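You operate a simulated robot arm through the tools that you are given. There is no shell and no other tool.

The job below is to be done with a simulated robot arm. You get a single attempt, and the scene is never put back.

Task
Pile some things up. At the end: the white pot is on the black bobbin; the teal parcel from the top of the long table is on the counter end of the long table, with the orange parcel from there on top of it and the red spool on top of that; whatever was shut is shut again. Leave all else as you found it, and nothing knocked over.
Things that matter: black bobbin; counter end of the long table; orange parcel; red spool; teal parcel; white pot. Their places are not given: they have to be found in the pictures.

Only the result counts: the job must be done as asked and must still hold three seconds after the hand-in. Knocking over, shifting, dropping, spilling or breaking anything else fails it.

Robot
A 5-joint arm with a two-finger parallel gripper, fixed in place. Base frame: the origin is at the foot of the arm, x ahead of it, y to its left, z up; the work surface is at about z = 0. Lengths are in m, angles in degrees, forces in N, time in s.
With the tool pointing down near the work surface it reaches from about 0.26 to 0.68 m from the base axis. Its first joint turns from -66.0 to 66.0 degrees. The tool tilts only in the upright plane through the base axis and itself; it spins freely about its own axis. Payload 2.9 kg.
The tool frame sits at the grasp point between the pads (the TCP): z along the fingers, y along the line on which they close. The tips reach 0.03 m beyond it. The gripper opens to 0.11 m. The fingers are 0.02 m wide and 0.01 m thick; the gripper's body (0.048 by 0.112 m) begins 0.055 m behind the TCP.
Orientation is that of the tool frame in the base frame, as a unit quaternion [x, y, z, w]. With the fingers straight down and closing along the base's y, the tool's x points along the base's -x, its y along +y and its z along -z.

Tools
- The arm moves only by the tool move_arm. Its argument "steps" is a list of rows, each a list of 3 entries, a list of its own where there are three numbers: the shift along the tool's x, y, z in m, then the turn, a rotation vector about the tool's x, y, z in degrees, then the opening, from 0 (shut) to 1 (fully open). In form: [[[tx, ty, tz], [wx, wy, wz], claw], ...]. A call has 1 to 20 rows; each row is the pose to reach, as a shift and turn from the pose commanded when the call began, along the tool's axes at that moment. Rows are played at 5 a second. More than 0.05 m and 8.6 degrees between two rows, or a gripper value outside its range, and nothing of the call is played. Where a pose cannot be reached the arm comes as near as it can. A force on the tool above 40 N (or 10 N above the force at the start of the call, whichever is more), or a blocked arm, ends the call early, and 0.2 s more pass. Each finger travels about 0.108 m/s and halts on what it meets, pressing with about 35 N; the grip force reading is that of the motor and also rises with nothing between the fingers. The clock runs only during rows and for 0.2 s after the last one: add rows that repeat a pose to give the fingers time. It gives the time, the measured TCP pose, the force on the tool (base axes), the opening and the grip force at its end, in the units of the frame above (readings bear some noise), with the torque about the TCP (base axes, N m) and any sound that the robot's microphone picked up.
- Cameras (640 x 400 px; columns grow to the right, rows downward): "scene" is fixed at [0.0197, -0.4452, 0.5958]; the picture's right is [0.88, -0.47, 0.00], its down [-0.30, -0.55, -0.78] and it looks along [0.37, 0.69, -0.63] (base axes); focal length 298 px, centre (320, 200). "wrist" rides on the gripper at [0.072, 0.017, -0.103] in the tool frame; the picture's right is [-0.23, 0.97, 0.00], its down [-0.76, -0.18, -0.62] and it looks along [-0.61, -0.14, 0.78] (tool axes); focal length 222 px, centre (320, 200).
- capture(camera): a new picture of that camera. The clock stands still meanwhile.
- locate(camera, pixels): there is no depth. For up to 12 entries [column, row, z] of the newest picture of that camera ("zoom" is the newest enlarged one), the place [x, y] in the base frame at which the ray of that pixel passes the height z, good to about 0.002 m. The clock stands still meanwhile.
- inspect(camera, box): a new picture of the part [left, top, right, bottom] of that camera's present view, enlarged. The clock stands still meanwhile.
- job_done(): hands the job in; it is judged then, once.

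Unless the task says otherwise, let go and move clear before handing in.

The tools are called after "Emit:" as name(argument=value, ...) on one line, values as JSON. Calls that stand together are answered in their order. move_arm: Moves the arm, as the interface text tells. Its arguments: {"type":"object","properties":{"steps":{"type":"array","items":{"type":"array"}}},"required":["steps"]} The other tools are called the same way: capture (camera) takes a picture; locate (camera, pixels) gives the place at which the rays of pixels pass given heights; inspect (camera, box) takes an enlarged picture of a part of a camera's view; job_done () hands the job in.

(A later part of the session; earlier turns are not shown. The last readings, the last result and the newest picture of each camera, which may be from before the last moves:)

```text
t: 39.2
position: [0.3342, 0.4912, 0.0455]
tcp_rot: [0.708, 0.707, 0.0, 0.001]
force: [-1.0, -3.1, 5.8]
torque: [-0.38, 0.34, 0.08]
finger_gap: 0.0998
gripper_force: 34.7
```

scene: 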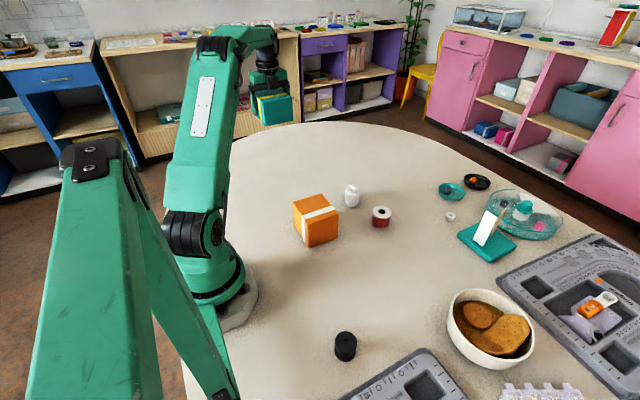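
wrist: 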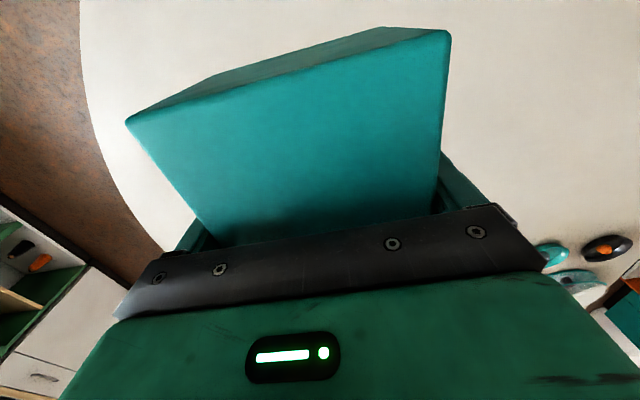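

The vertical force turned from -2.6 to +5.8 N, so the parcel rests on the table. I'll open the fingers and rise straight up.

Emit:
move_arm(steps=[[[0, 0, 0.0025], [0, 0, 0], 0.92], [[0, 0, 0.0025], [0, 0, 0], 1], [[0, 0, 0.0025], [0, 0, 0], 1]])

Emit:
move_arm(steps=[[[0, 0, -0.02], [0, 0, 0], 1], [[0, 0, -0.05], [0, 0, 0], 1], [[0, 0, -0.09], [0, 0, 0], 1], [[0, 0, -0.13], [0, 0, 0], 1], [[0, 0, -0.17], [0, 0, 0], 1], [[0, 0, -0.2], [0, 0, 0], 1]])

Emit:
capture(camera="wrist")

Emit:
capture(camera="scene")

```text
t: 40.0
position: [0.3343, 0.4904, 0.0434]
tcp_rot: [0.707, 0.707, 0.0, -0.001]
force: [0.2, 0.1, 0.0]
torque: [0.0, 0.03, 0.03]
finger_gap: 0.1101
gripper_force: 0.1
```

```text
t: 41.4
position: [0.3337, 0.4899, 0.2437]
tcp_rot: [0.707, 0.707, 0.001, -0.001]
force: [0.1, 0.2, 0.4]
torque: [-0.02, 0.0, -0.01]
finger_gap: 0.11
gripper_force: 0.0
```

```text
taken
```

wrist: 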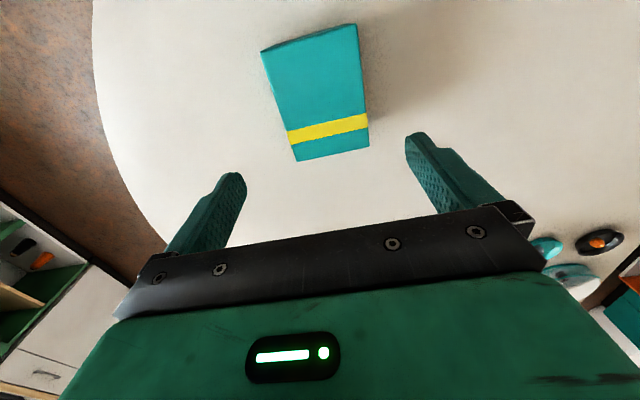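

```text
taken
```

scene: 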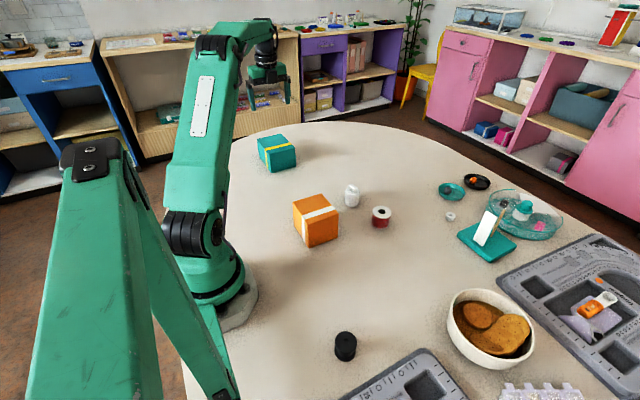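

The teal parcel stands at the counter end. I'll measure its top for the stacking target.

Emit:
inspect(camera="wrist", box=[220, 0, 420, 180])

```text
2.22 times, centred on (320, 90) of wrist
```

zoom: 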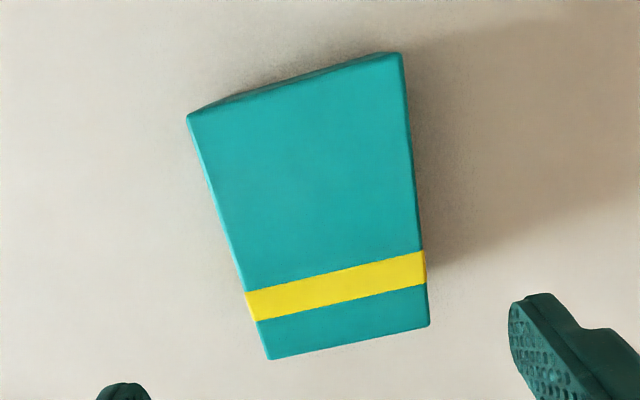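

Emit:
locate(camera="zoom", pixels=[[187, 116, 0.072], [401, 54, 0.072], [429, 327, 0.072], [268, 359, 0.072], [187, 116, 0.084], [401, 54, 0.084], [429, 327, 0.084], [268, 359, 0.084]])

```text
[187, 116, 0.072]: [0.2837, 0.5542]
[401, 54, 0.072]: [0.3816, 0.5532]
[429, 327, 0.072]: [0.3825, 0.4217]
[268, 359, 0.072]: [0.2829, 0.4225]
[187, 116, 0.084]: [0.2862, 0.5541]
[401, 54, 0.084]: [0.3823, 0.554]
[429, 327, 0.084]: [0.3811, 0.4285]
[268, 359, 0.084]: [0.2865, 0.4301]
```

Teal top centre is at about (0.333,0.488), squarely along the base axes. Now I'll move above the orange parcel at about (0.288,0.087) for a closer look.

Emit:
move_arm(steps=[[[-0.0448, -0.0051, 0], [0, 0, 0], 1], [[-0.0896, -0.0102, 0], [0, 0, 0], 1], [[-0.1343, -0.0152, 0], [0, 0, 0], 1], [[-0.1791, -0.0203, 0], [0, 0, 0], 1], [[-0.2239, -0.0254, 0], [0, 0, 0], 1], [[-0.2687, -0.0305, 0], [0, 0, 0], 1], [[-0.3134, -0.0355, 0], [0, 0, 0], 1], [[-0.3582, -0.0406, 0], [0, 0, 0], 1], [[-0.403, -0.0457, 0], [0, 0, 0], 1], [[-0.403, -0.0457, 0], [0, 0, 0], 1]])

Emit:
inspect(camera="wrist", box=[220, 0, 420, 180])

Emit:
inspect(camera="scene", box=[240, 110, 400, 260])

```text
t: 43.6
position: [0.2896, 0.0853, 0.2424]
tcp_rot: [0.707, 0.707, 0.0, 0.0]
force: [-0.5, 0.3, 0.4]
torque: [-0.01, 0.02, -0.02]
finger_gap: 0.1101
gripper_force: 0.2
```

```text
2.22 times, centred on (320, 90) of wrist
```

zoom: 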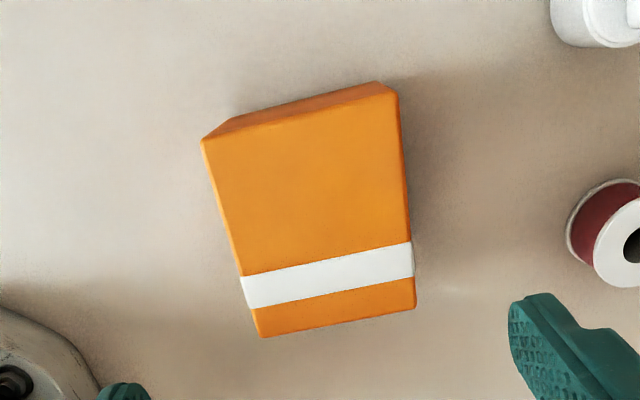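

```text
2.67 times, centred on (320, 185) of scene
```

zoom: 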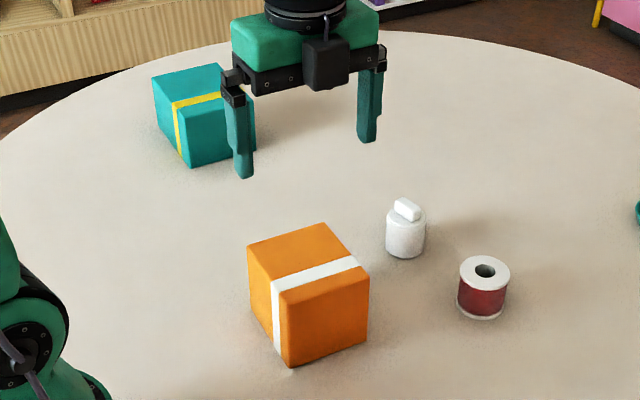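

Emit:
inspect(camera="wrist", box=[220, 0, 420, 180])

Emit:
locate(camera="zoom", pixels=[[202, 139, 0.08], [396, 92, 0.08], [415, 308, 0.08], [262, 338, 0.08], [202, 139, 0.088], [396, 92, 0.088], [415, 308, 0.088], [262, 338, 0.088]])

```text
2.22 times, centred on (320, 90) of wrist
```

zoom: 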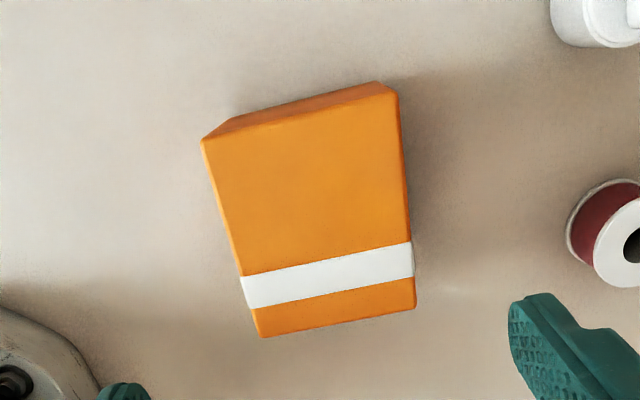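

```text
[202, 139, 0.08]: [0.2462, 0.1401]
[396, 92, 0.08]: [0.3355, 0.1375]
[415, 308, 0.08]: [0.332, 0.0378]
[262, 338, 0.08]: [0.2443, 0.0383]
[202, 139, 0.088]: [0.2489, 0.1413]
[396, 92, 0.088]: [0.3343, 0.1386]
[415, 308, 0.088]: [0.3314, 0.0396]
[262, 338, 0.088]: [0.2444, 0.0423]
```

Orange centre ≈ (0.289,0.088), turned about -1.3°, width ~0.09 across x. I'll align and descend around it, then close.

Emit:
move_arm(steps=[[[0.002, 0, 0.04], [0, 0, 1.3], 1], [[0.002, 0, 0.08], [0, 0, 1.3], 1], [[0.002, 0, 0.12], [0, 0, 1.3], 1], [[0.002, 0, 0.15], [0, 0, 1.3], 1], [[0.002, 0, 0.175], [0, 0, 1.3], 1], [[0.002, 0, 0.195], [0, 0, 1.3], 1], [[0.002, 0, 0.195], [0, 0, 1.3], 1]])

Emit:
capture(camera="wrist")

```text
t: 45.2
position: [0.2888, 0.0886, 0.0478]
tcp_rot: [0.715, 0.699, 0.0, 0.0]
force: [-0.2, 0.9, -0.5]
torque: [-0.03, 0.03, 0.01]
finger_gap: 0.1098
gripper_force: 0.1
```

```text
taken
```

wrist: 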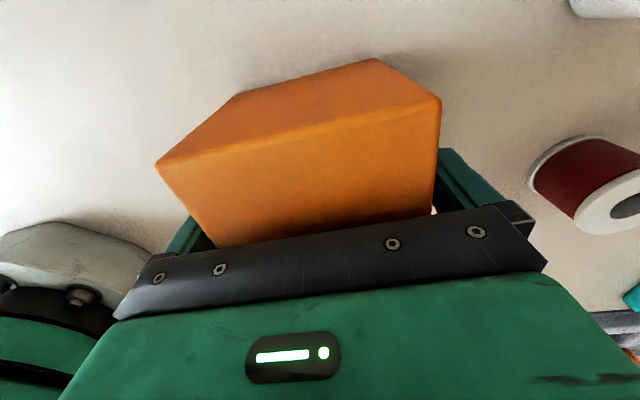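

Fingers straddle the orange parcel without contact; closing now.

Emit:
move_arm(steps=[[[0, 0, 0], [0, 0, 0], 0.9], [[0, 0, 0], [0, 0, 0], 0.8], [[0, 0, 0], [0, 0, 0], 0.7], [[0, 0, 0], [0, 0, 0], 0.6], [[0, 0, 0], [0, 0, 0], 0.5], [[0, 0, 0], [0, 0, 0], 0.5]])

Emit:
move_arm(steps=[[[0, 0, -0.01], [0, 0, 0], 0.5], [[0, 0, -0.03], [0, 0, 0], 0.5], [[0, 0, -0.06], [0, 0, 0], 0.5], [[0, 0, -0.1], [0, 0, 0], 0.5], [[0, 0, -0.14], [0, 0, 0], 0.5], [[0, 0, -0.18], [0, 0, 0], 0.5], [[0, 0, -0.21], [0, 0, 0], 0.5], [[0, 0, -0.21], [0, 0, 0], 0.5]])

Emit:
capture(camera="scene")

Emit:
capture(camera="wrist")

```text
t: 46.6
position: [0.2897, 0.0886, 0.048]
tcp_rot: [0.715, 0.699, 0.0, -0.001]
force: [0.0, -0.1, 0.2]
torque: [0.05, 0.0, -0.01]
finger_gap: 0.0898
gripper_force: 34.8
```

```text
t: 48.4
position: [0.2897, 0.0898, 0.2597]
tcp_rot: [0.715, 0.699, 0.0, 0.0]
force: [-0.7, -0.8, -2.3]
torque: [0.0, -0.01, 0.02]
finger_gap: 0.0897
gripper_force: 33.9
```

```text
taken
```

scene: 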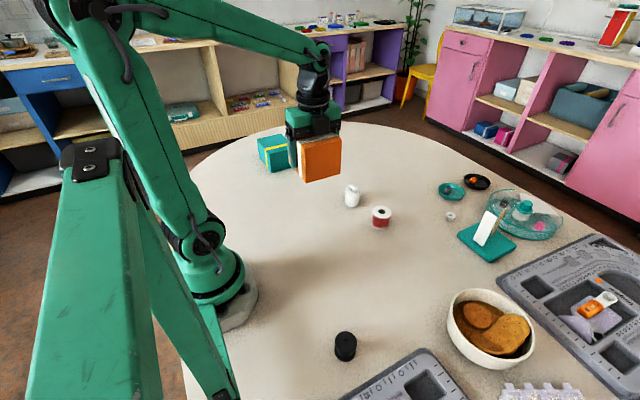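

```text
taken
```

wrist: 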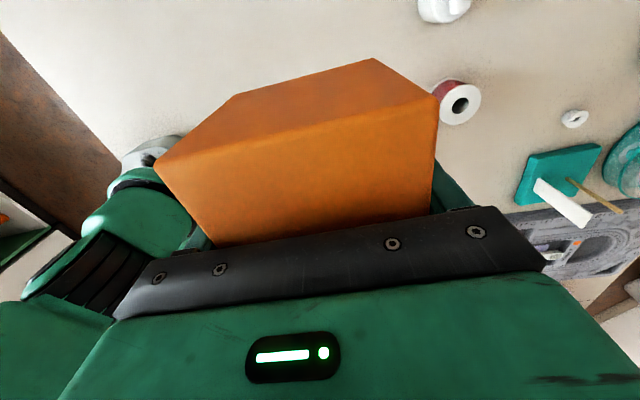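

Held with gap 0.0898 and 34 N; nothing else disturbed. I'll carry it over the teal parcel at (0.333,0.488), turning back 1.3°.

Emit:
move_arm(steps=[[[0.0444, 0.0038, 0], [0, 0, -0.14], 0.5], [[0.0889, 0.0077, 0], [0, 0, -0.29], 0.5], [[0.1333, 0.0115, 0], [0, 0, -0.43], 0.5], [[0.1777, 0.0154, 0], [0, 0, -0.58], 0.5], [[0.2222, 0.0192, 0], [0, 0, -0.72], 0.5], [[0.2666, 0.0231, 0], [0, 0, -0.87], 0.5], [[0.311, 0.0269, 0], [0, 0, -1.0], 0.5], [[0.3555, 0.0308, 0], [0, 0, -1.15], 0.5], [[0.3999, 0.0346, 0], [0, 0, -1.3], 0.5], [[0.3999, 0.0346, 0], [0, 0, -1.3], 0.5], [[0.3999, 0.0346, 0], [0, 0, -1.3], 0.5]])

Emit:
capture(camera="scene")

Emit:
capture(camera="wrist")

```text
t: 50.8
position: [0.3325, 0.4857, 0.2561]
tcp_rot: [0.708, 0.707, 0.0, 0.0]
force: [-0.6, 0.0, -2.2]
torque: [-0.02, 0.0, 0.03]
finger_gap: 0.0897
gripper_force: 34.7
```

```text
taken
```

scene: 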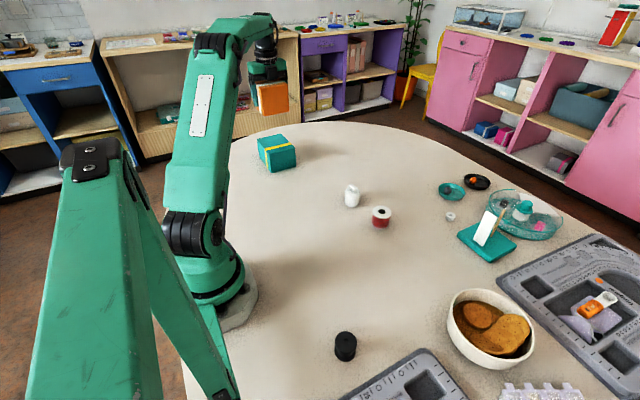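

```text
taken
```

wrist: 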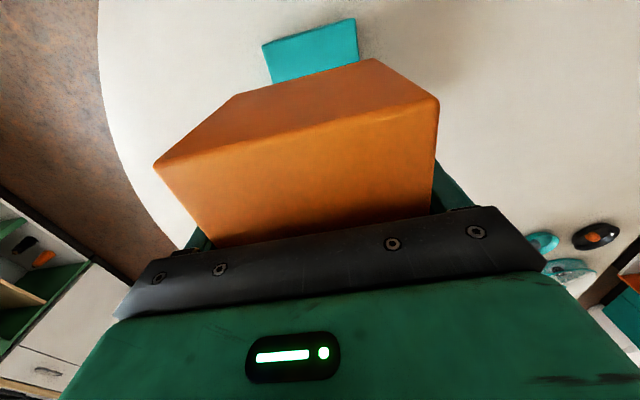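

Orange is above the teal parcel at (0.3325,0.4857). I'll lower to TCP z ≈ 0.142, then approach slowly with small steps.

Emit:
move_arm(steps=[[[0.001, 0, 0.04], [0, 0, 0], 0.5], [[0.001, 0, 0.08], [0, 0, 0], 0.5], [[0.001, 0, 0.1], [0, 0, 0], 0.5], [[0.001, 0, 0.114], [0, 0, 0], 0.5], [[0.001, 0, 0.114], [0, 0, 0], 0.5]])

Emit:
inspect(camera="scene", box=[220, 60, 340, 190])

```text
t: 52.0
position: [0.3335, 0.4877, 0.1437]
tcp_rot: [0.707, 0.707, 0.0, 0.0]
force: [0.0, 0.3, -2.1]
torque: [0.0, -0.03, 0.04]
finger_gap: 0.0898
gripper_force: 35.2
```

```text
3.08 times, centred on (280, 125) of scene
```

zoom: 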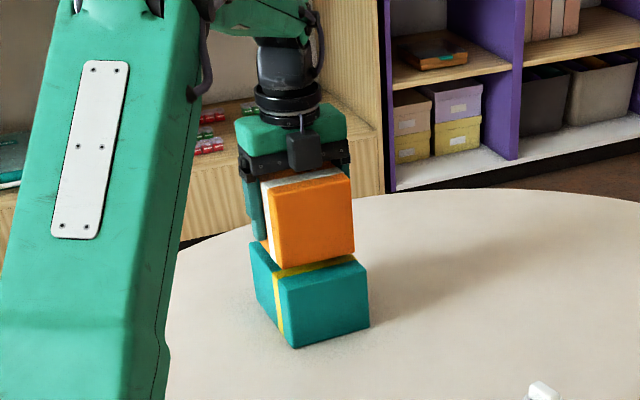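

The orange parcel hangs just above the teal one, well aligned. I'll lower in 2 mm steps and watch the force.

Emit:
move_arm(steps=[[[0, 0, 0.002], [0, 0, 0], 0.5], [[0, 0, 0.004], [0, 0, 0], 0.5], [[0, 0, 0.006], [0, 0, 0], 0.5], [[0, 0, 0.008], [0, 0, 0], 0.5], [[0, 0, 0.008], [0, 0, 0], 0.5]])

```text
t: 53.2
position: [0.3317, 0.4901, 0.1342]
tcp_rot: [0.707, 0.707, 0.0, 0.0]
force: [0.4, 1.3, -1.9]
torque: [0.0, -0.01, -0.02]
finger_gap: 0.0896
gripper_force: 34.6
```

Emit:
move_arm(steps=[[[0, 0, 0.002], [0, 0, 0], 0.5], [[0, 0, 0.004], [0, 0, 0], 0.5], [[0, 0, 0.004], [0, 0, 0], 0.5]])

```text
t: 54.0
position: [0.3321, 0.4888, 0.1318]
tcp_rot: [0.707, 0.707, 0.0, 0.0]
force: [0.7, 0.1, -1.9]
torque: [-0.01, 0.0, 0.02]
finger_gap: 0.0898
gripper_force: 35.2
```

Emit:
move_arm(steps=[[[0, 0, 0.002], [0, 0, 0], 0.5], [[0, 0, 0.004], [0, 0, 0], 0.5], [[0, 0, 0.004], [0, 0, 0], 0.5]])

```text
t: 54.8
position: [0.3342, 0.489, 0.1284]
tcp_rot: [0.707, 0.707, 0.0, 0.0]
force: [-3.4, -1.6, 5.7]
torque: [0.1, 0.29, 0.15]
finger_gap: 0.09
gripper_force: 34.7
```

Contact: vertical force went from -1.9 to +5.7 N at TCP z 0.128. I'll open and rise straight up.

Emit:
move_arm(steps=[[[0, 0, 0], [0, 0, 0], 0.86], [[0, 0, 0], [0, 0, 0], 0.95], [[0, 0, 0], [0, 0, 0], 1], [[0, 0, 0], [0, 0, 0], 1]])

Emit:
move_arm(steps=[[[0, 0, -0.02], [0, 0, 0], 1], [[0, 0, -0.05], [0, 0, 0], 1], [[0, 0, -0.09], [0, 0, 0], 1], [[0, 0, -0.13], [0, 0, 0], 1], [[0, 0, -0.16], [0, 0, 0], 1], [[0, 0, -0.16], [0, 0, 0], 1]])

Emit:
capture(camera="wrist")

Emit:
inspect(camera="scene", box=[220, 40, 340, 190])

```text
t: 55.8
position: [0.3323, 0.4897, 0.127]
tcp_rot: [0.707, 0.707, 0.0, 0.0]
force: [0.0, 0.4, -0.2]
torque: [-0.02, -0.01, 0.01]
finger_gap: 0.11
gripper_force: 0.1
```

```text
t: 57.2
position: [0.3326, 0.4916, 0.2862]
tcp_rot: [0.707, 0.707, -0.001, 0.0]
force: [0.3, -0.2, 0.0]
torque: [0.0, 0.0, -0.02]
finger_gap: 0.1103
gripper_force: 0.0
```

```text
taken
```

wrist: 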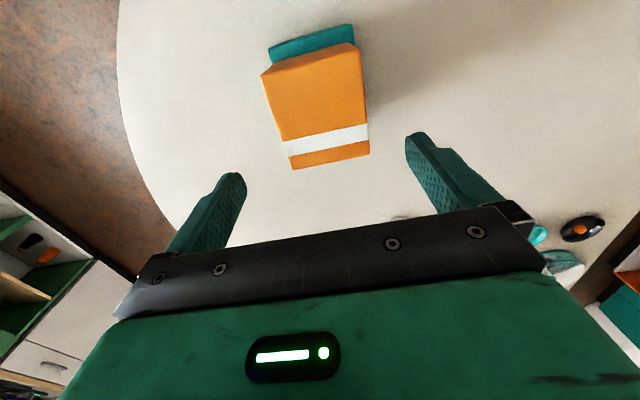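

```text
2.67 times, centred on (280, 115) of scene
```

zoom: 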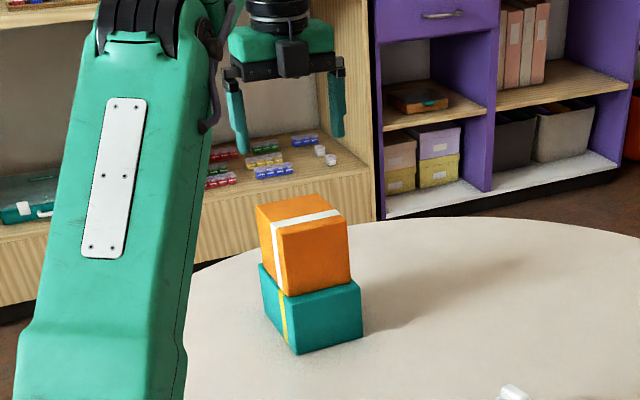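

The orange parcel sits on the teal one. Next I'll move above the red spool near (0.467,0.025).

Emit:
move_arm(steps=[[[-0.0423, 0.0122, 0], [0, 0, 0], 1], [[-0.0845, 0.0244, 0], [0, 0, 0], 1], [[-0.1268, 0.0365, 0], [0, 0, 0], 1], [[-0.1691, 0.0487, 0.01], [0, 0, 0], 1], [[-0.2114, 0.0609, 0.02], [0, 0, 0], 1], [[-0.2536, 0.0731, 0.03], [0, 0, 0], 1], [[-0.2959, 0.0853, 0.04], [0, 0, 0], 1], [[-0.3382, 0.0975, 0.05], [0, 0, 0], 1], [[-0.3805, 0.1096, 0.06], [0, 0, 0], 1], [[-0.4227, 0.1218, 0.07], [0, 0, 0], 1], [[-0.465, 0.134, 0.086], [0, 0, 0], 1], [[-0.465, 0.134, 0.086], [0, 0, 0], 1]])

Emit:
inspect(camera="wrist", box=[240, 40, 400, 180])

Emit:
capture(camera="wrist")

```text
t: 59.8
position: [0.467, 0.0239, 0.2007]
tcp_rot: [0.706, 0.708, 0.0, 0.0]
force: [-0.8, 0.5, -1.1]
torque: [0.03, 0.02, 0.03]
finger_gap: 0.1101
gripper_force: 0.0
```

```text
2.86 times, centred on (320, 110) of wrist
```

zoom: 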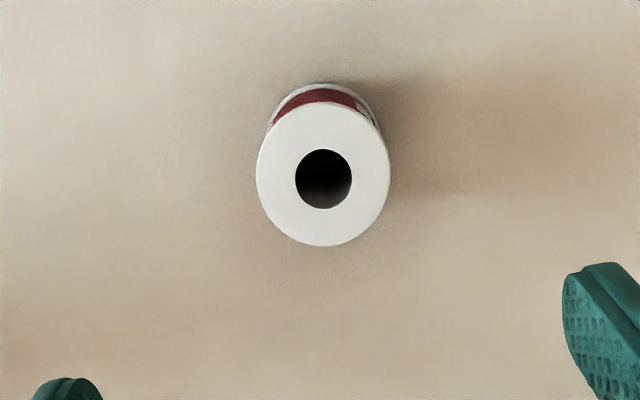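

```text
taken
```

wrist: 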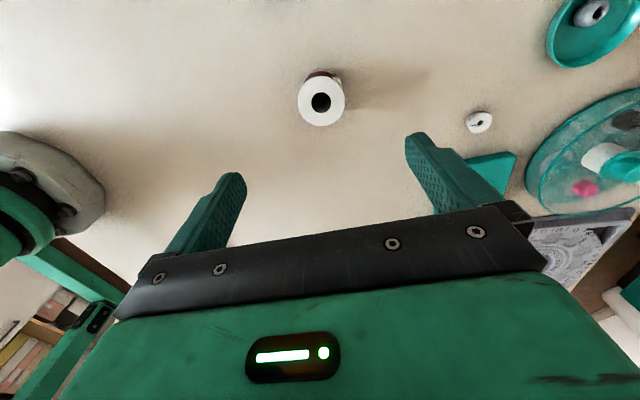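

Emit:
locate(camera="zoom", pixels=[[323, 179, 0.04], [256, 178, 0.04], [390, 170, 0.04], [323, 246, 0.04], [323, 102, 0.04], [323, 179, 0.05], [256, 178, 0.05], [390, 170, 0.05], [323, 246, 0.05], [323, 102, 0.05], [320, 84, 0.0], [323, 179, 0.045]])

```text
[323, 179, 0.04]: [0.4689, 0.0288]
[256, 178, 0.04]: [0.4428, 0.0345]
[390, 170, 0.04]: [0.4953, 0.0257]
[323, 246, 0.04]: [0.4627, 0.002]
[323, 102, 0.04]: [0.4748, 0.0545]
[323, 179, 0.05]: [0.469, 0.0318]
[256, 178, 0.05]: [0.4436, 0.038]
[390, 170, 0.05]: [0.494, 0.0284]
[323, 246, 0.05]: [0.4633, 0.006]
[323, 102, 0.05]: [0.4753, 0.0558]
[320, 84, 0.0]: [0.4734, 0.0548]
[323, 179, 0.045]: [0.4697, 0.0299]
```

Combining both cameras, the spool is centred at (0.469,0.030), ~0.052 wide and ~0.045 tall. I'll align and go down to TCP z ≈ 0.034.

Emit:
move_arm(steps=[[[0.003, 0.001, 0.04], [0, 0, 0], 1], [[0.006, 0.0023, 0.08], [0, 0, 0], 1], [[0.006, 0.0023, 0.12], [0, 0, 0], 1], [[0.006, 0.0023, 0.145], [0, 0, 0], 1], [[0.006, 0.0023, 0.16], [0, 0, 0], 1], [[0.006, 0.0023, 0.1665], [0, 0, 0], 1], [[0.006, 0.0023, 0.1665], [0, 0, 0], 1]])

Emit:
capture(camera="wrist")

Emit:
inspect(camera="scene", box=[320, 140, 460, 260])

```text
t: 61.4
position: [0.4697, 0.0313, 0.0355]
tcp_rot: [0.708, 0.706, 0.0, 0.0]
force: [0.1, -0.2, -0.4]
torque: [-0.01, -0.01, 0.01]
finger_gap: 0.1098
gripper_force: 0.0
```

```text
taken
```

wrist: 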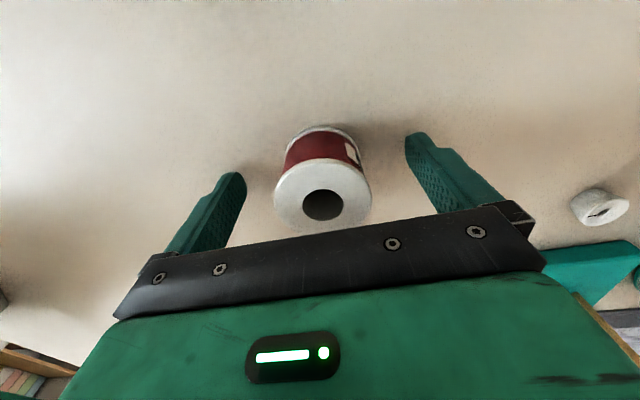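

```text
3.33 times, centred on (390, 200) of scene
```

zoom: 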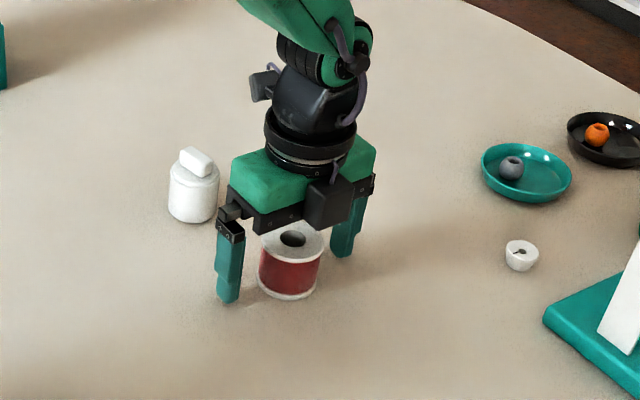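

The spool is between the fingers. I'll lower 2 mm more so the tips also touch the bottom flange, and close.

Emit:
move_arm(steps=[[[0, 0, 0.002], [0, 0, 0], 1], [[0, 0, 0.002], [0, 0, 0], 0.85], [[0, 0, 0.002], [0, 0, 0], 0.7], [[0, 0, 0.002], [0, 0, 0], 0.55], [[0, 0, 0.002], [0, 0, 0], 0.4], [[0, 0, 0.002], [0, 0, 0], 0.3], [[0, 0, 0.002], [0, 0, 0], 0.3], [[0, 0, 0.002], [0, 0, 0], 0.3]])

```text
t: 63.2
position: [0.4681, 0.0312, 0.0333]
tcp_rot: [0.707, 0.708, 0.0, -0.001]
force: [0.1, 0.3, 0.1]
torque: [-0.01, -0.03, -0.01]
finger_gap: 0.0496
gripper_force: 34.7
```

Gripped at 0.0496 m. Lifting straight up.

Emit:
move_arm(steps=[[[0, 0, -0.01], [0, 0, 0], 0.3], [[0, 0, -0.03], [0, 0, 0], 0.3], [[0, 0, -0.07], [0, 0, 0], 0.3], [[0, 0, -0.11], [0, 0, 0], 0.3], [[0, 0, -0.15], [0, 0, 0], 0.3], [[0, 0, -0.19], [0, 0, 0], 0.3], [[0, 0, -0.23], [0, 0, 0], 0.3], [[0, 0, -0.255], [0, 0, 0], 0.3], [[0, 0, -0.255], [0, 0, 0], 0.3]])

Emit:
capture(camera="wrist")

Emit:
capture(camera="scene")

```text
t: 65.2
position: [0.4686, 0.0328, 0.2898]
tcp_rot: [0.707, 0.707, 0.0, 0.0]
force: [0.5, 0.2, -0.7]
torque: [-0.01, 0.01, 0.02]
finger_gap: 0.0495
gripper_force: 34.0
```

```text
taken
```

wrist: 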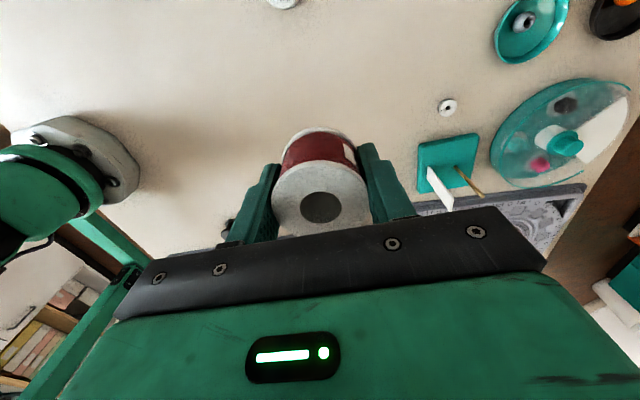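

```text
taken
```

scene: 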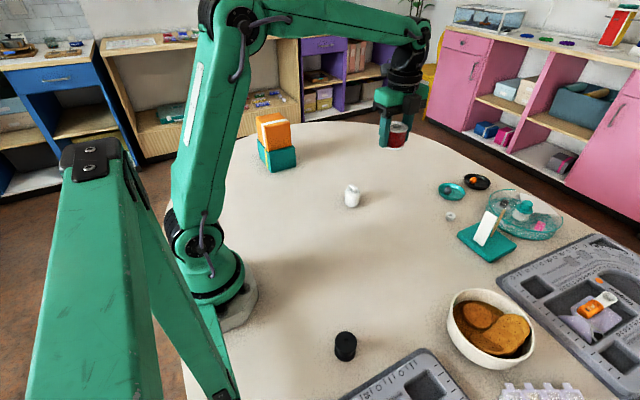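

The spool is held upright. I'll carry it over the stack at (0.333,0.489), and check the orange top position from the scene camera.

Emit:
move_arm(steps=[[[0.0416, -0.0123, 0], [0, 0, 0], 0.3], [[0.0832, -0.0246, 0], [0, 0, 0], 0.3], [[0.1248, -0.0369, 0], [0, 0, 0], 0.3], [[0.1664, -0.0492, 0], [0, 0, 0], 0.3], [[0.208, -0.0615, 0], [0, 0, 0], 0.3], [[0.2495, -0.0738, 0], [0, 0, 0], 0.3], [[0.2911, -0.0861, 0], [0, 0, 0], 0.3], [[0.3327, -0.0984, 0], [0, 0, 0], 0.3], [[0.3743, -0.1107, 0], [0, 0, 0], 0.3], [[0.4159, -0.123, 0], [0, 0, 0], 0.3], [[0.4575, -0.1353, 0], [0, 0, 0], 0.3], [[0.4575, -0.1353, 0], [0, 0, 0], 0.3], [[0.4575, -0.1353, 0], [0, 0, 0], 0.3]])

Emit:
capture(camera="wrist")

Emit:
inspect(camera="scene", box=[230, 60, 330, 180])

```text
t: 68.0
position: [0.3323, 0.4888, 0.2877]
tcp_rot: [0.708, 0.706, 0.0, 0.0]
force: [0.2, 0.2, -0.6]
torque: [0.03, 0.0, 0.0]
finger_gap: 0.0496
gripper_force: 35.4
```

```text
taken
```

wrist: 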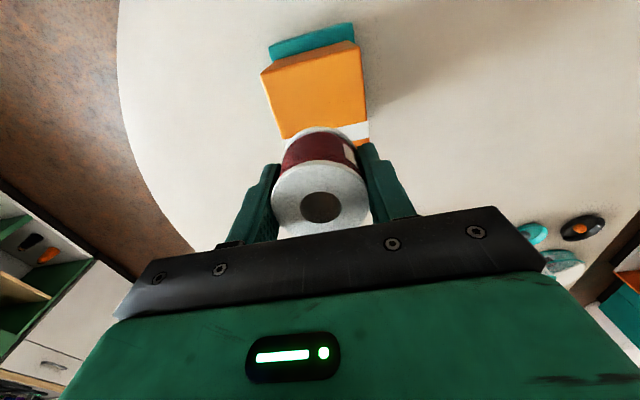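

```text
3.33 times, centred on (280, 120) of scene
```

zoom: 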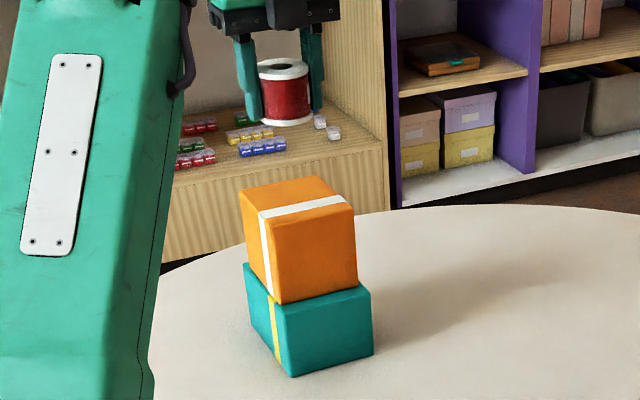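

Emit:
locate(camera="zoom", pixels=[[240, 190, 0.172], [316, 176, 0.172], [355, 210, 0.172], [272, 230, 0.172], [240, 190, 0.162], [316, 176, 0.162], [355, 210, 0.162], [272, 230, 0.162], [292, 378, 0], [373, 354, 0], [292, 378, 0], [373, 354, 0]])

Emit:
locate(camera="wrist", pixels=[[262, 72, 0.172], [357, 43, 0.172], [369, 143, 0.172], [262, 72, 0.165], [357, 43, 0.165], [369, 143, 0.165]])

```text
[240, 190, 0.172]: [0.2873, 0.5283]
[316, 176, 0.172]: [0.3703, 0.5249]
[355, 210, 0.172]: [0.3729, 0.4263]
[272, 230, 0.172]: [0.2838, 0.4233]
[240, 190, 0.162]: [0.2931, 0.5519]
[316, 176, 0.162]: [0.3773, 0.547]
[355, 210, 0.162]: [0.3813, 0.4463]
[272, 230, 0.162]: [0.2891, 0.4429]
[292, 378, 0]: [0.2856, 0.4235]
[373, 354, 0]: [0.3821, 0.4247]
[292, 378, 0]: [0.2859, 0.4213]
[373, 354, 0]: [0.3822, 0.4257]
```

```text
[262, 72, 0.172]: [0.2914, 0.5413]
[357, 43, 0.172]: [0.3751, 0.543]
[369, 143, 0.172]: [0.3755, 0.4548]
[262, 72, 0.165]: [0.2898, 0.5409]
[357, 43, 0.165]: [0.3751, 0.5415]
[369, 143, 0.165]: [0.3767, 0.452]
```

Stack top is centred near (0.333,0.49) with the top at about z 0.165–0.172; the spool is above it. I'll lower to TCP z ≈ 0.214 and then go in small steps.

Emit:
move_arm(steps=[[[0.001, 0.0005, 0.03], [0, 0, 0], 0.3], [[0.001, 0.0005, 0.055], [0, 0, 0], 0.3], [[0.001, 0.0005, 0.07], [0, 0, 0], 0.3], [[0.001, 0.0005, 0.074], [0, 0, 0], 0.3], [[0.001, 0.0005, 0.074], [0, 0, 0], 0.3]])

Emit:
inspect(camera="scene", box=[230, 60, 330, 180])

Emit:
capture(camera="wrist")

```text
t: 69.2
position: [0.3341, 0.4884, 0.2133]
tcp_rot: [0.707, 0.707, 0.0, 0.0]
force: [0.1, -0.2, 0.0]
torque: [0.0, -0.01, 0.01]
finger_gap: 0.0498
gripper_force: 35.5
```

```text
3.33 times, centred on (280, 120) of scene
```

zoom: 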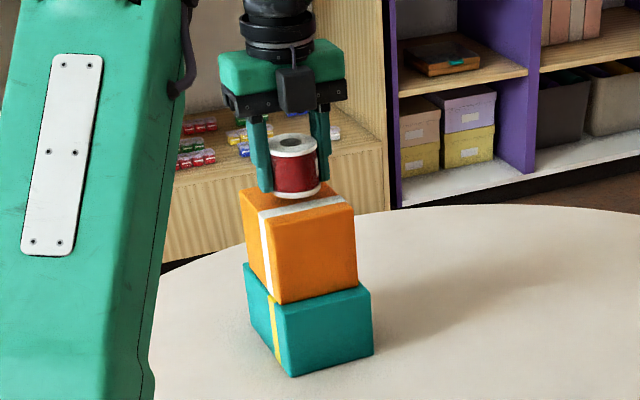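

```text
taken
```

wrist: 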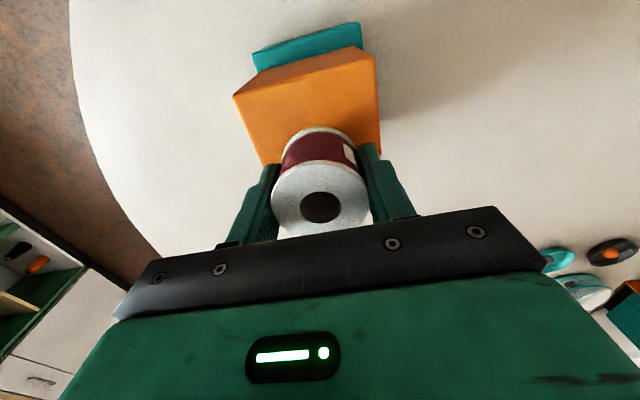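

Spool is just over the orange top. Stepping down slowly.

Emit:
move_arm(steps=[[[0, 0, 0.002], [0, 0, 0], 0.3], [[0, 0, 0.004], [0, 0, 0], 0.3], [[0, 0, 0.006], [0, 0, 0], 0.3], [[0, 0, 0.006], [0, 0, 0], 0.3]])

```text
t: 70.2
position: [0.3338, 0.4882, 0.2079]
tcp_rot: [0.707, 0.707, -0.001, 0.0]
force: [0.1, 1.1, -0.1]
torque: [0.01, 0.02, -0.01]
finger_gap: 0.0494
gripper_force: 35.4
```

Emit:
move_arm(steps=[[[0, 0, 0.0015], [0, 0, 0], 0.3], [[0, 0, 0.003], [0, 0, 0], 0.3], [[0, 0, 0.003], [0, 0, 0], 0.3]])

```text
t: 71.0
position: [0.3325, 0.4896, 0.2052]
tcp_rot: [0.707, 0.707, 0.0, 0.0]
force: [0.1, 0.3, -0.5]
torque: [0.04, -0.02, -0.01]
finger_gap: 0.0498
gripper_force: 34.5
```

Emit:
move_arm(steps=[[[0, 0, 0.0015], [0, 0, 0], 0.3], [[0, 0, 0.003], [0, 0, 0], 0.3], [[0, 0, 0.003], [0, 0, 0], 0.3]])

```text
t: 71.8
position: [0.3343, 0.4885, 0.2027]
tcp_rot: [0.707, 0.707, 0.0, 0.001]
force: [-0.7, 0.2, 0.8]
torque: [0.04, 0.02, 0.02]
finger_gap: 0.0499
gripper_force: 35.3
```

Emit:
move_arm(steps=[[[0, 0, 0.001], [0, 0, 0], 0.3], [[0, 0, 0.001], [0, 0, 0], 0.3]])

Emit:
inspect(camera="scene", box=[240, 80, 320, 160])

```text
t: 72.4
position: [0.3339, 0.4887, 0.2031]
tcp_rot: [0.707, 0.707, 0.002, 0.0]
force: [-1.2, -5.1, 12.2]
torque: [-0.38, 0.13, 0.06]
finger_gap: 0.0498
gripper_force: 35.2
```

```text
5.00 times, centred on (280, 120) of scene
```

zoom: 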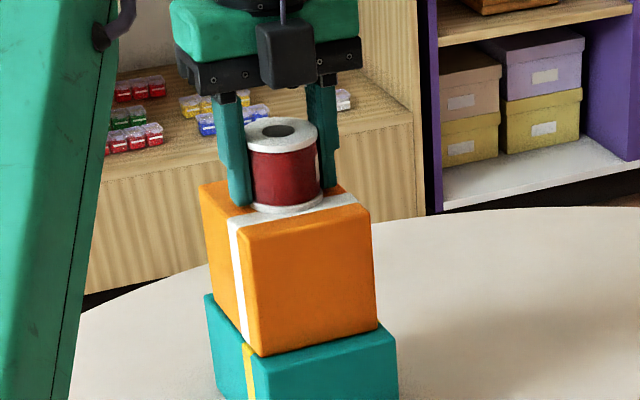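

Contact is firm (+12 N). I'll ease back 0.7 mm so the release is gentle, then open and rise.

Emit:
move_arm(steps=[[[0, 0, -0.0007], [0, 0, 0], 0.3], [[0, 0, -0.0007], [0, 0, 0], 0.3]])

```text
t: 73.0
position: [0.3336, 0.4881, 0.2022]
tcp_rot: [0.707, 0.708, 0.001, -0.001]
force: [-2.1, -2.5, 9.6]
torque: [-0.2, 0.14, -0.02]
finger_gap: 0.0498
gripper_force: 35.2
```

Emit:
move_arm(steps=[[[0, 0, -0.0008], [0, 0, 0], 0.3], [[0, 0, -0.0008], [0, 0, 0], 0.3]])

```text
t: 73.6
position: [0.3335, 0.4882, 0.2015]
tcp_rot: [0.708, 0.707, 0.0, 0.0]
force: [3.3, -1.5, 7.0]
torque: [-0.13, -0.15, -0.01]
finger_gap: 0.0498
gripper_force: 34.7
```

Emit:
move_arm(steps=[[[0, 0, 0], [0, 0, 0], 0.47], [[0, 0, 0], [0, 0, 0], 0.55], [[0, 0, 0], [0, 0, 0], 0.7], [[0, 0, 0], [0, 0, 0], 0.8], [[0, 0, 0], [0, 0, 0], 0.8]])

Emit:
move_arm(steps=[[[0, 0, -0.015], [0, 0, 0], 0.8], [[0, 0, -0.04], [0, 0, 0], 0.8], [[0, 0, -0.07], [0, 0, 0], 0.8], [[0, 0, -0.1], [0, 0, 0], 0.8], [[0, 0, -0.1], [0, 0, 0], 0.8]])

Emit:
capture(camera="wrist")

Emit:
inspect(camera="scene", box=[230, 60, 330, 180])

```text
t: 74.8
position: [0.3333, 0.4896, 0.2022]
tcp_rot: [0.707, 0.707, 0.0, -0.001]
force: [0.0, 1.0, 0.3]
torque: [-0.02, -0.02, -0.01]
finger_gap: 0.088
gripper_force: 0.1
```

```text
t: 76.0
position: [0.3333, 0.4898, 0.3031]
tcp_rot: [0.707, 0.707, 0.001, -0.001]
force: [-0.5, 0.6, 0.2]
torque: [0.02, 0.02, 0.0]
finger_gap: 0.0879
gripper_force: 0.1
```

```text
taken
```

wrist: 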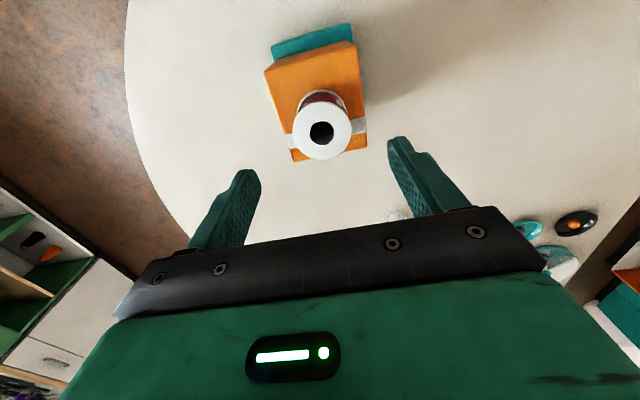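

```text
3.33 times, centred on (280, 120) of scene
```

zoom: 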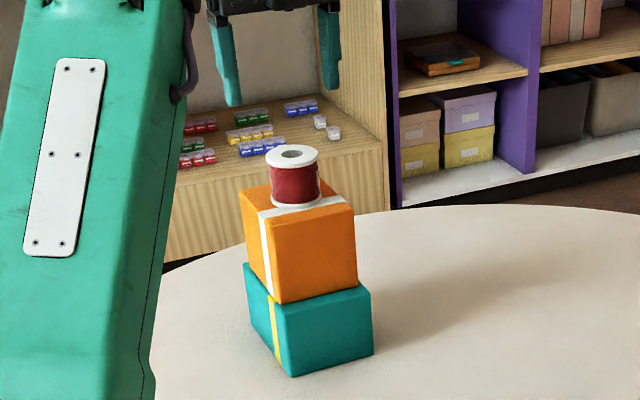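

The pile of teal, orange and spool stands. Now I'll go to the white pot near (0.448,0.147) and measure it.

Emit:
move_arm(steps=[[[-0.0429, 0.0144, 0], [0, 0, 0], 1], [[-0.0858, 0.0288, 0], [0, 0, 0], 1], [[-0.1286, 0.0431, 0], [0, 0, 0], 1], [[-0.1715, 0.0575, 0], [0, 0, 0], 1], [[-0.2144, 0.0719, 0], [0, 0, 0], 1], [[-0.2573, 0.0863, 0.01], [0, 0, 0], 1], [[-0.3001, 0.1006, 0.03], [0, 0, 0], 1], [[-0.343, 0.115, 0.05], [0, 0, 0], 1], [[-0.343, 0.115, 0.08], [0, 0, 0], 1], [[-0.343, 0.115, 0.1], [0, 0, 0], 1], [[-0.343, 0.115, 0.1], [0, 0, 0], 1]])

Emit:
capture(camera="wrist")

Emit:
inspect(camera="scene", box=[320, 170, 380, 220])

Emit:
inspect(camera="wrist", box=[260, 50, 380, 150])

```text
t: 78.4
position: [0.4485, 0.1483, 0.2028]
tcp_rot: [0.707, 0.707, -0.001, 0.001]
force: [-0.1, -0.3, -0.3]
torque: [0.02, 0.03, 0.01]
finger_gap: 0.1099
gripper_force: 0.1
```

```text
taken
```

wrist: 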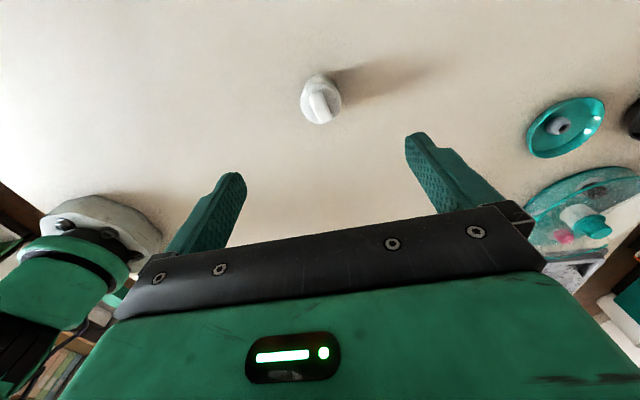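

```text
8.00 times, centred on (350, 195) of scene
```

zoom: 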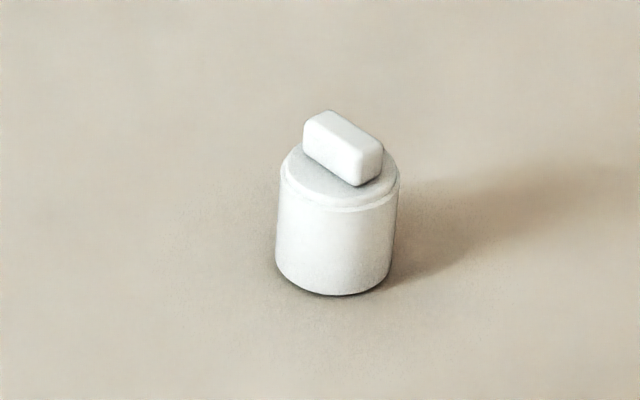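

```text
4.00 times, centred on (320, 100) of wrist
```

zoom: 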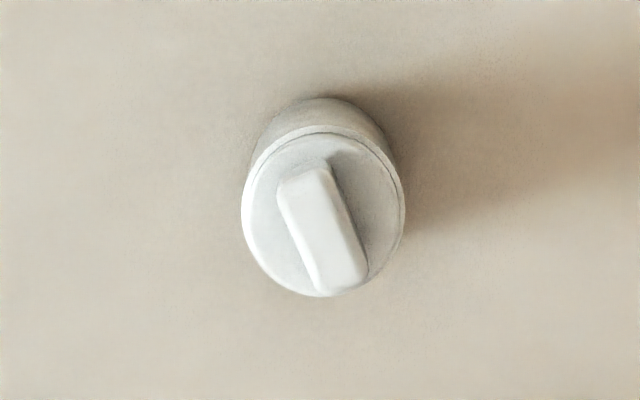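

The pot is a jar with a lid carrying a bar handle; I should grip the body below the lid. I'll locate its outline.

Emit:
locate(camera="zoom", pixels=[[323, 214, 0.04], [241, 207, 0.04], [405, 200, 0.04], [325, 297, 0.04], [320, 131, 0.04], [323, 214, 0.05], [241, 207, 0.05], [405, 200, 0.05], [325, 297, 0.05], [320, 131, 0.05], [332, 97, 0], [320, 225, 0.06]])

Emit:
inspect(camera="scene", box=[320, 170, 380, 220])

Emit:
locate(camera="zoom", pixels=[[335, 296, 0], [275, 255, 0], [393, 270, 0], [340, 177, 0.04], [340, 177, 0.045], [340, 177, 0.05], [343, 148, 0.05], [343, 148, 0.06], [343, 212, 0.04], [343, 212, 0.045], [278, 180, 0.04], [400, 188, 0.04]])

```text
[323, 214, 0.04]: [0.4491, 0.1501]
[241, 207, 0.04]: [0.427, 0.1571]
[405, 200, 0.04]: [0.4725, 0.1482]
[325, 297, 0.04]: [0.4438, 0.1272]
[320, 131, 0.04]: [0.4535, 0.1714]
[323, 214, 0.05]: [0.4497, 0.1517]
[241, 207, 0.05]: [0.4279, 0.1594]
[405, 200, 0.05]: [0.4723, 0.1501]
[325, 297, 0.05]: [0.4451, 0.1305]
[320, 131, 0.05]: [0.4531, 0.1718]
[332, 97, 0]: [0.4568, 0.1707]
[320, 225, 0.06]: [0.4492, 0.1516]
```

```text
8.00 times, centred on (350, 195) of scene
```

zoom: 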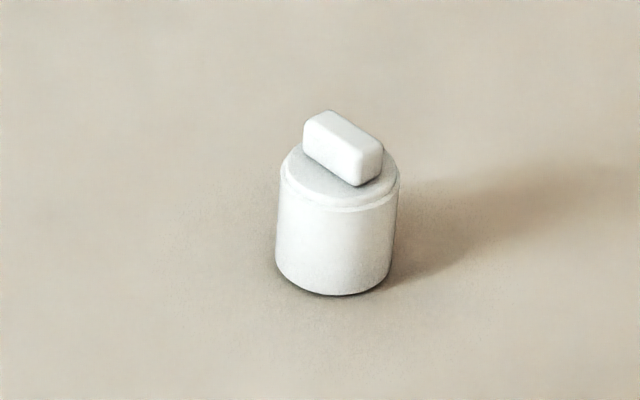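

```text
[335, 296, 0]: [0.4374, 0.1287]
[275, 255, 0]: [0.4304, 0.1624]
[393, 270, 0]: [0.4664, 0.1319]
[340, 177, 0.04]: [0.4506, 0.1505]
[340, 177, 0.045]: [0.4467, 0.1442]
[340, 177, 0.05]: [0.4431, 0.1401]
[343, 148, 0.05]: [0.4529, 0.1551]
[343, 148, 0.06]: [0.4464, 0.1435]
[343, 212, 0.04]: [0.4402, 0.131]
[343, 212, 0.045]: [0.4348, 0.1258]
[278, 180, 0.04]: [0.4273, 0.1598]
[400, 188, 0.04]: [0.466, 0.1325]
```

Pot is centred at (0.4495,0.150), ~0.045 wide, lid disc at z ≈ 0.04. I'll go down around it, tips near the table.

Emit:
move_arm(steps=[[[0.0015, 0.001, 0.04], [0, 0, 0], 1], [[0.0015, 0.001, 0.08], [0, 0, 0], 1], [[0.0015, 0.001, 0.12], [0, 0, 0], 1], [[0.0015, 0.001, 0.15], [0, 0, 0], 1], [[0.0015, 0.001, 0.163], [0, 0, 0], 1], [[0.0015, 0.001, 0.168], [0, 0, 0], 1], [[0.0015, 0.001, 0.168], [0, 0, 0], 1]])

Emit:
capture(camera="wrist")

Emit:
inspect(camera="scene", box=[300, 120, 420, 230])

```text
t: 80.0
position: [0.4498, 0.1465, 0.0342]
tcp_rot: [0.707, 0.707, 0.0, 0.0]
force: [1.1, -0.8, 0.6]
torque: [0.03, 0.0, -0.03]
finger_gap: 0.1104
gripper_force: 0.0
```

```text
taken
```

wrist: 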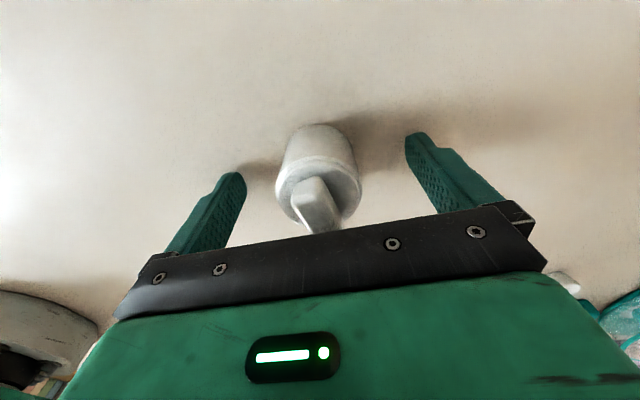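

```text
3.64 times, centred on (360, 175) of scene
```

zoom: 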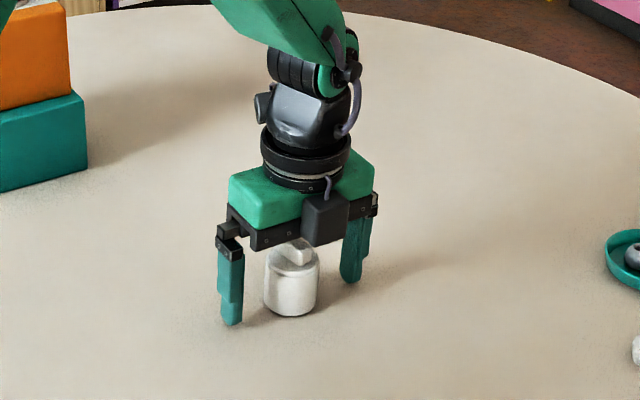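

The pot is between the fingers at TCP z 0.034. Closing on the body.

Emit:
move_arm(steps=[[[0, 0, 0], [0, 0, 0], 0.85], [[0, 0, 0], [0, 0, 0], 0.7], [[0, 0, 0], [0, 0, 0], 0.55], [[0, 0, 0], [0, 0, 0], 0.4], [[0, 0, 0], [0, 0, 0], 0.25], [[0, 0, 0], [0, 0, 0], 0.25], [[0, 0, 0], [0, 0, 0], 0.25]])

Emit:
capture(camera="wrist")

```text
t: 81.6
position: [0.4496, 0.1471, 0.0345]
tcp_rot: [0.707, 0.707, 0.0, 0.001]
force: [0.2, 0.0, -0.5]
torque: [-0.02, 0.0, -0.04]
finger_gap: 0.0433
gripper_force: 35.6
```

```text
taken
```

wrist: 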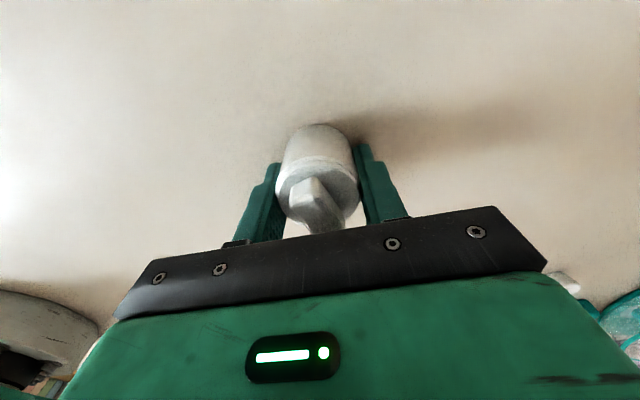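

Gripped at 0.0433 m. Lifting to a safe height and checking the lid stays on.

Emit:
move_arm(steps=[[[0, 0, -0.01], [0, 0, 0], 0.25], [[0, 0, -0.03], [0, 0, 0], 0.25], [[0, 0, -0.07], [0, 0, 0], 0.25], [[0, 0, -0.11], [0, 0, 0], 0.25], [[0, 0, -0.15], [0, 0, 0], 0.25], [[0, 0, -0.15], [0, 0, 0], 0.25]])

Emit:
inspect(camera="wrist", box=[240, 80, 400, 240])

Emit:
capture(camera="scene")

Emit:
inspect(camera="scene", box=[300, 310, 420, 400])

```text
t: 83.0
position: [0.4501, 0.149, 0.184]
tcp_rot: [0.707, 0.707, 0.0, 0.0]
force: [0.0, 0.1, -0.6]
torque: [0.02, 0.03, -0.03]
finger_gap: 0.0422
gripper_force: 34.7
heard: snap
```

```text
2.50 times, centred on (320, 160) of wrist
```

zoom: 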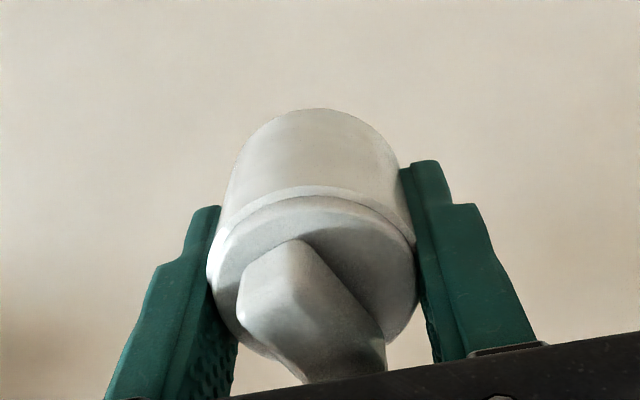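

```text
taken
```

scene: 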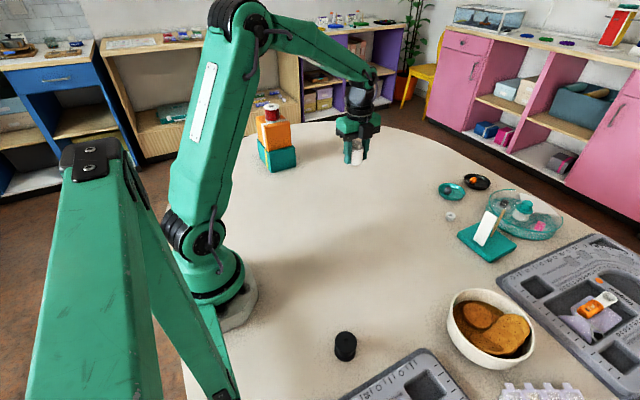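

```text
4.44 times, centred on (360, 355) of scene
```

zoom: 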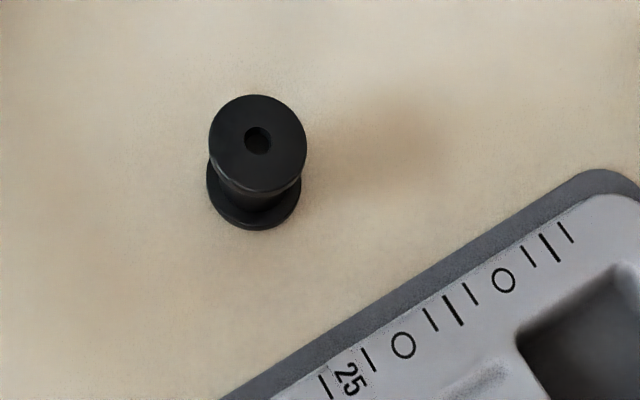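

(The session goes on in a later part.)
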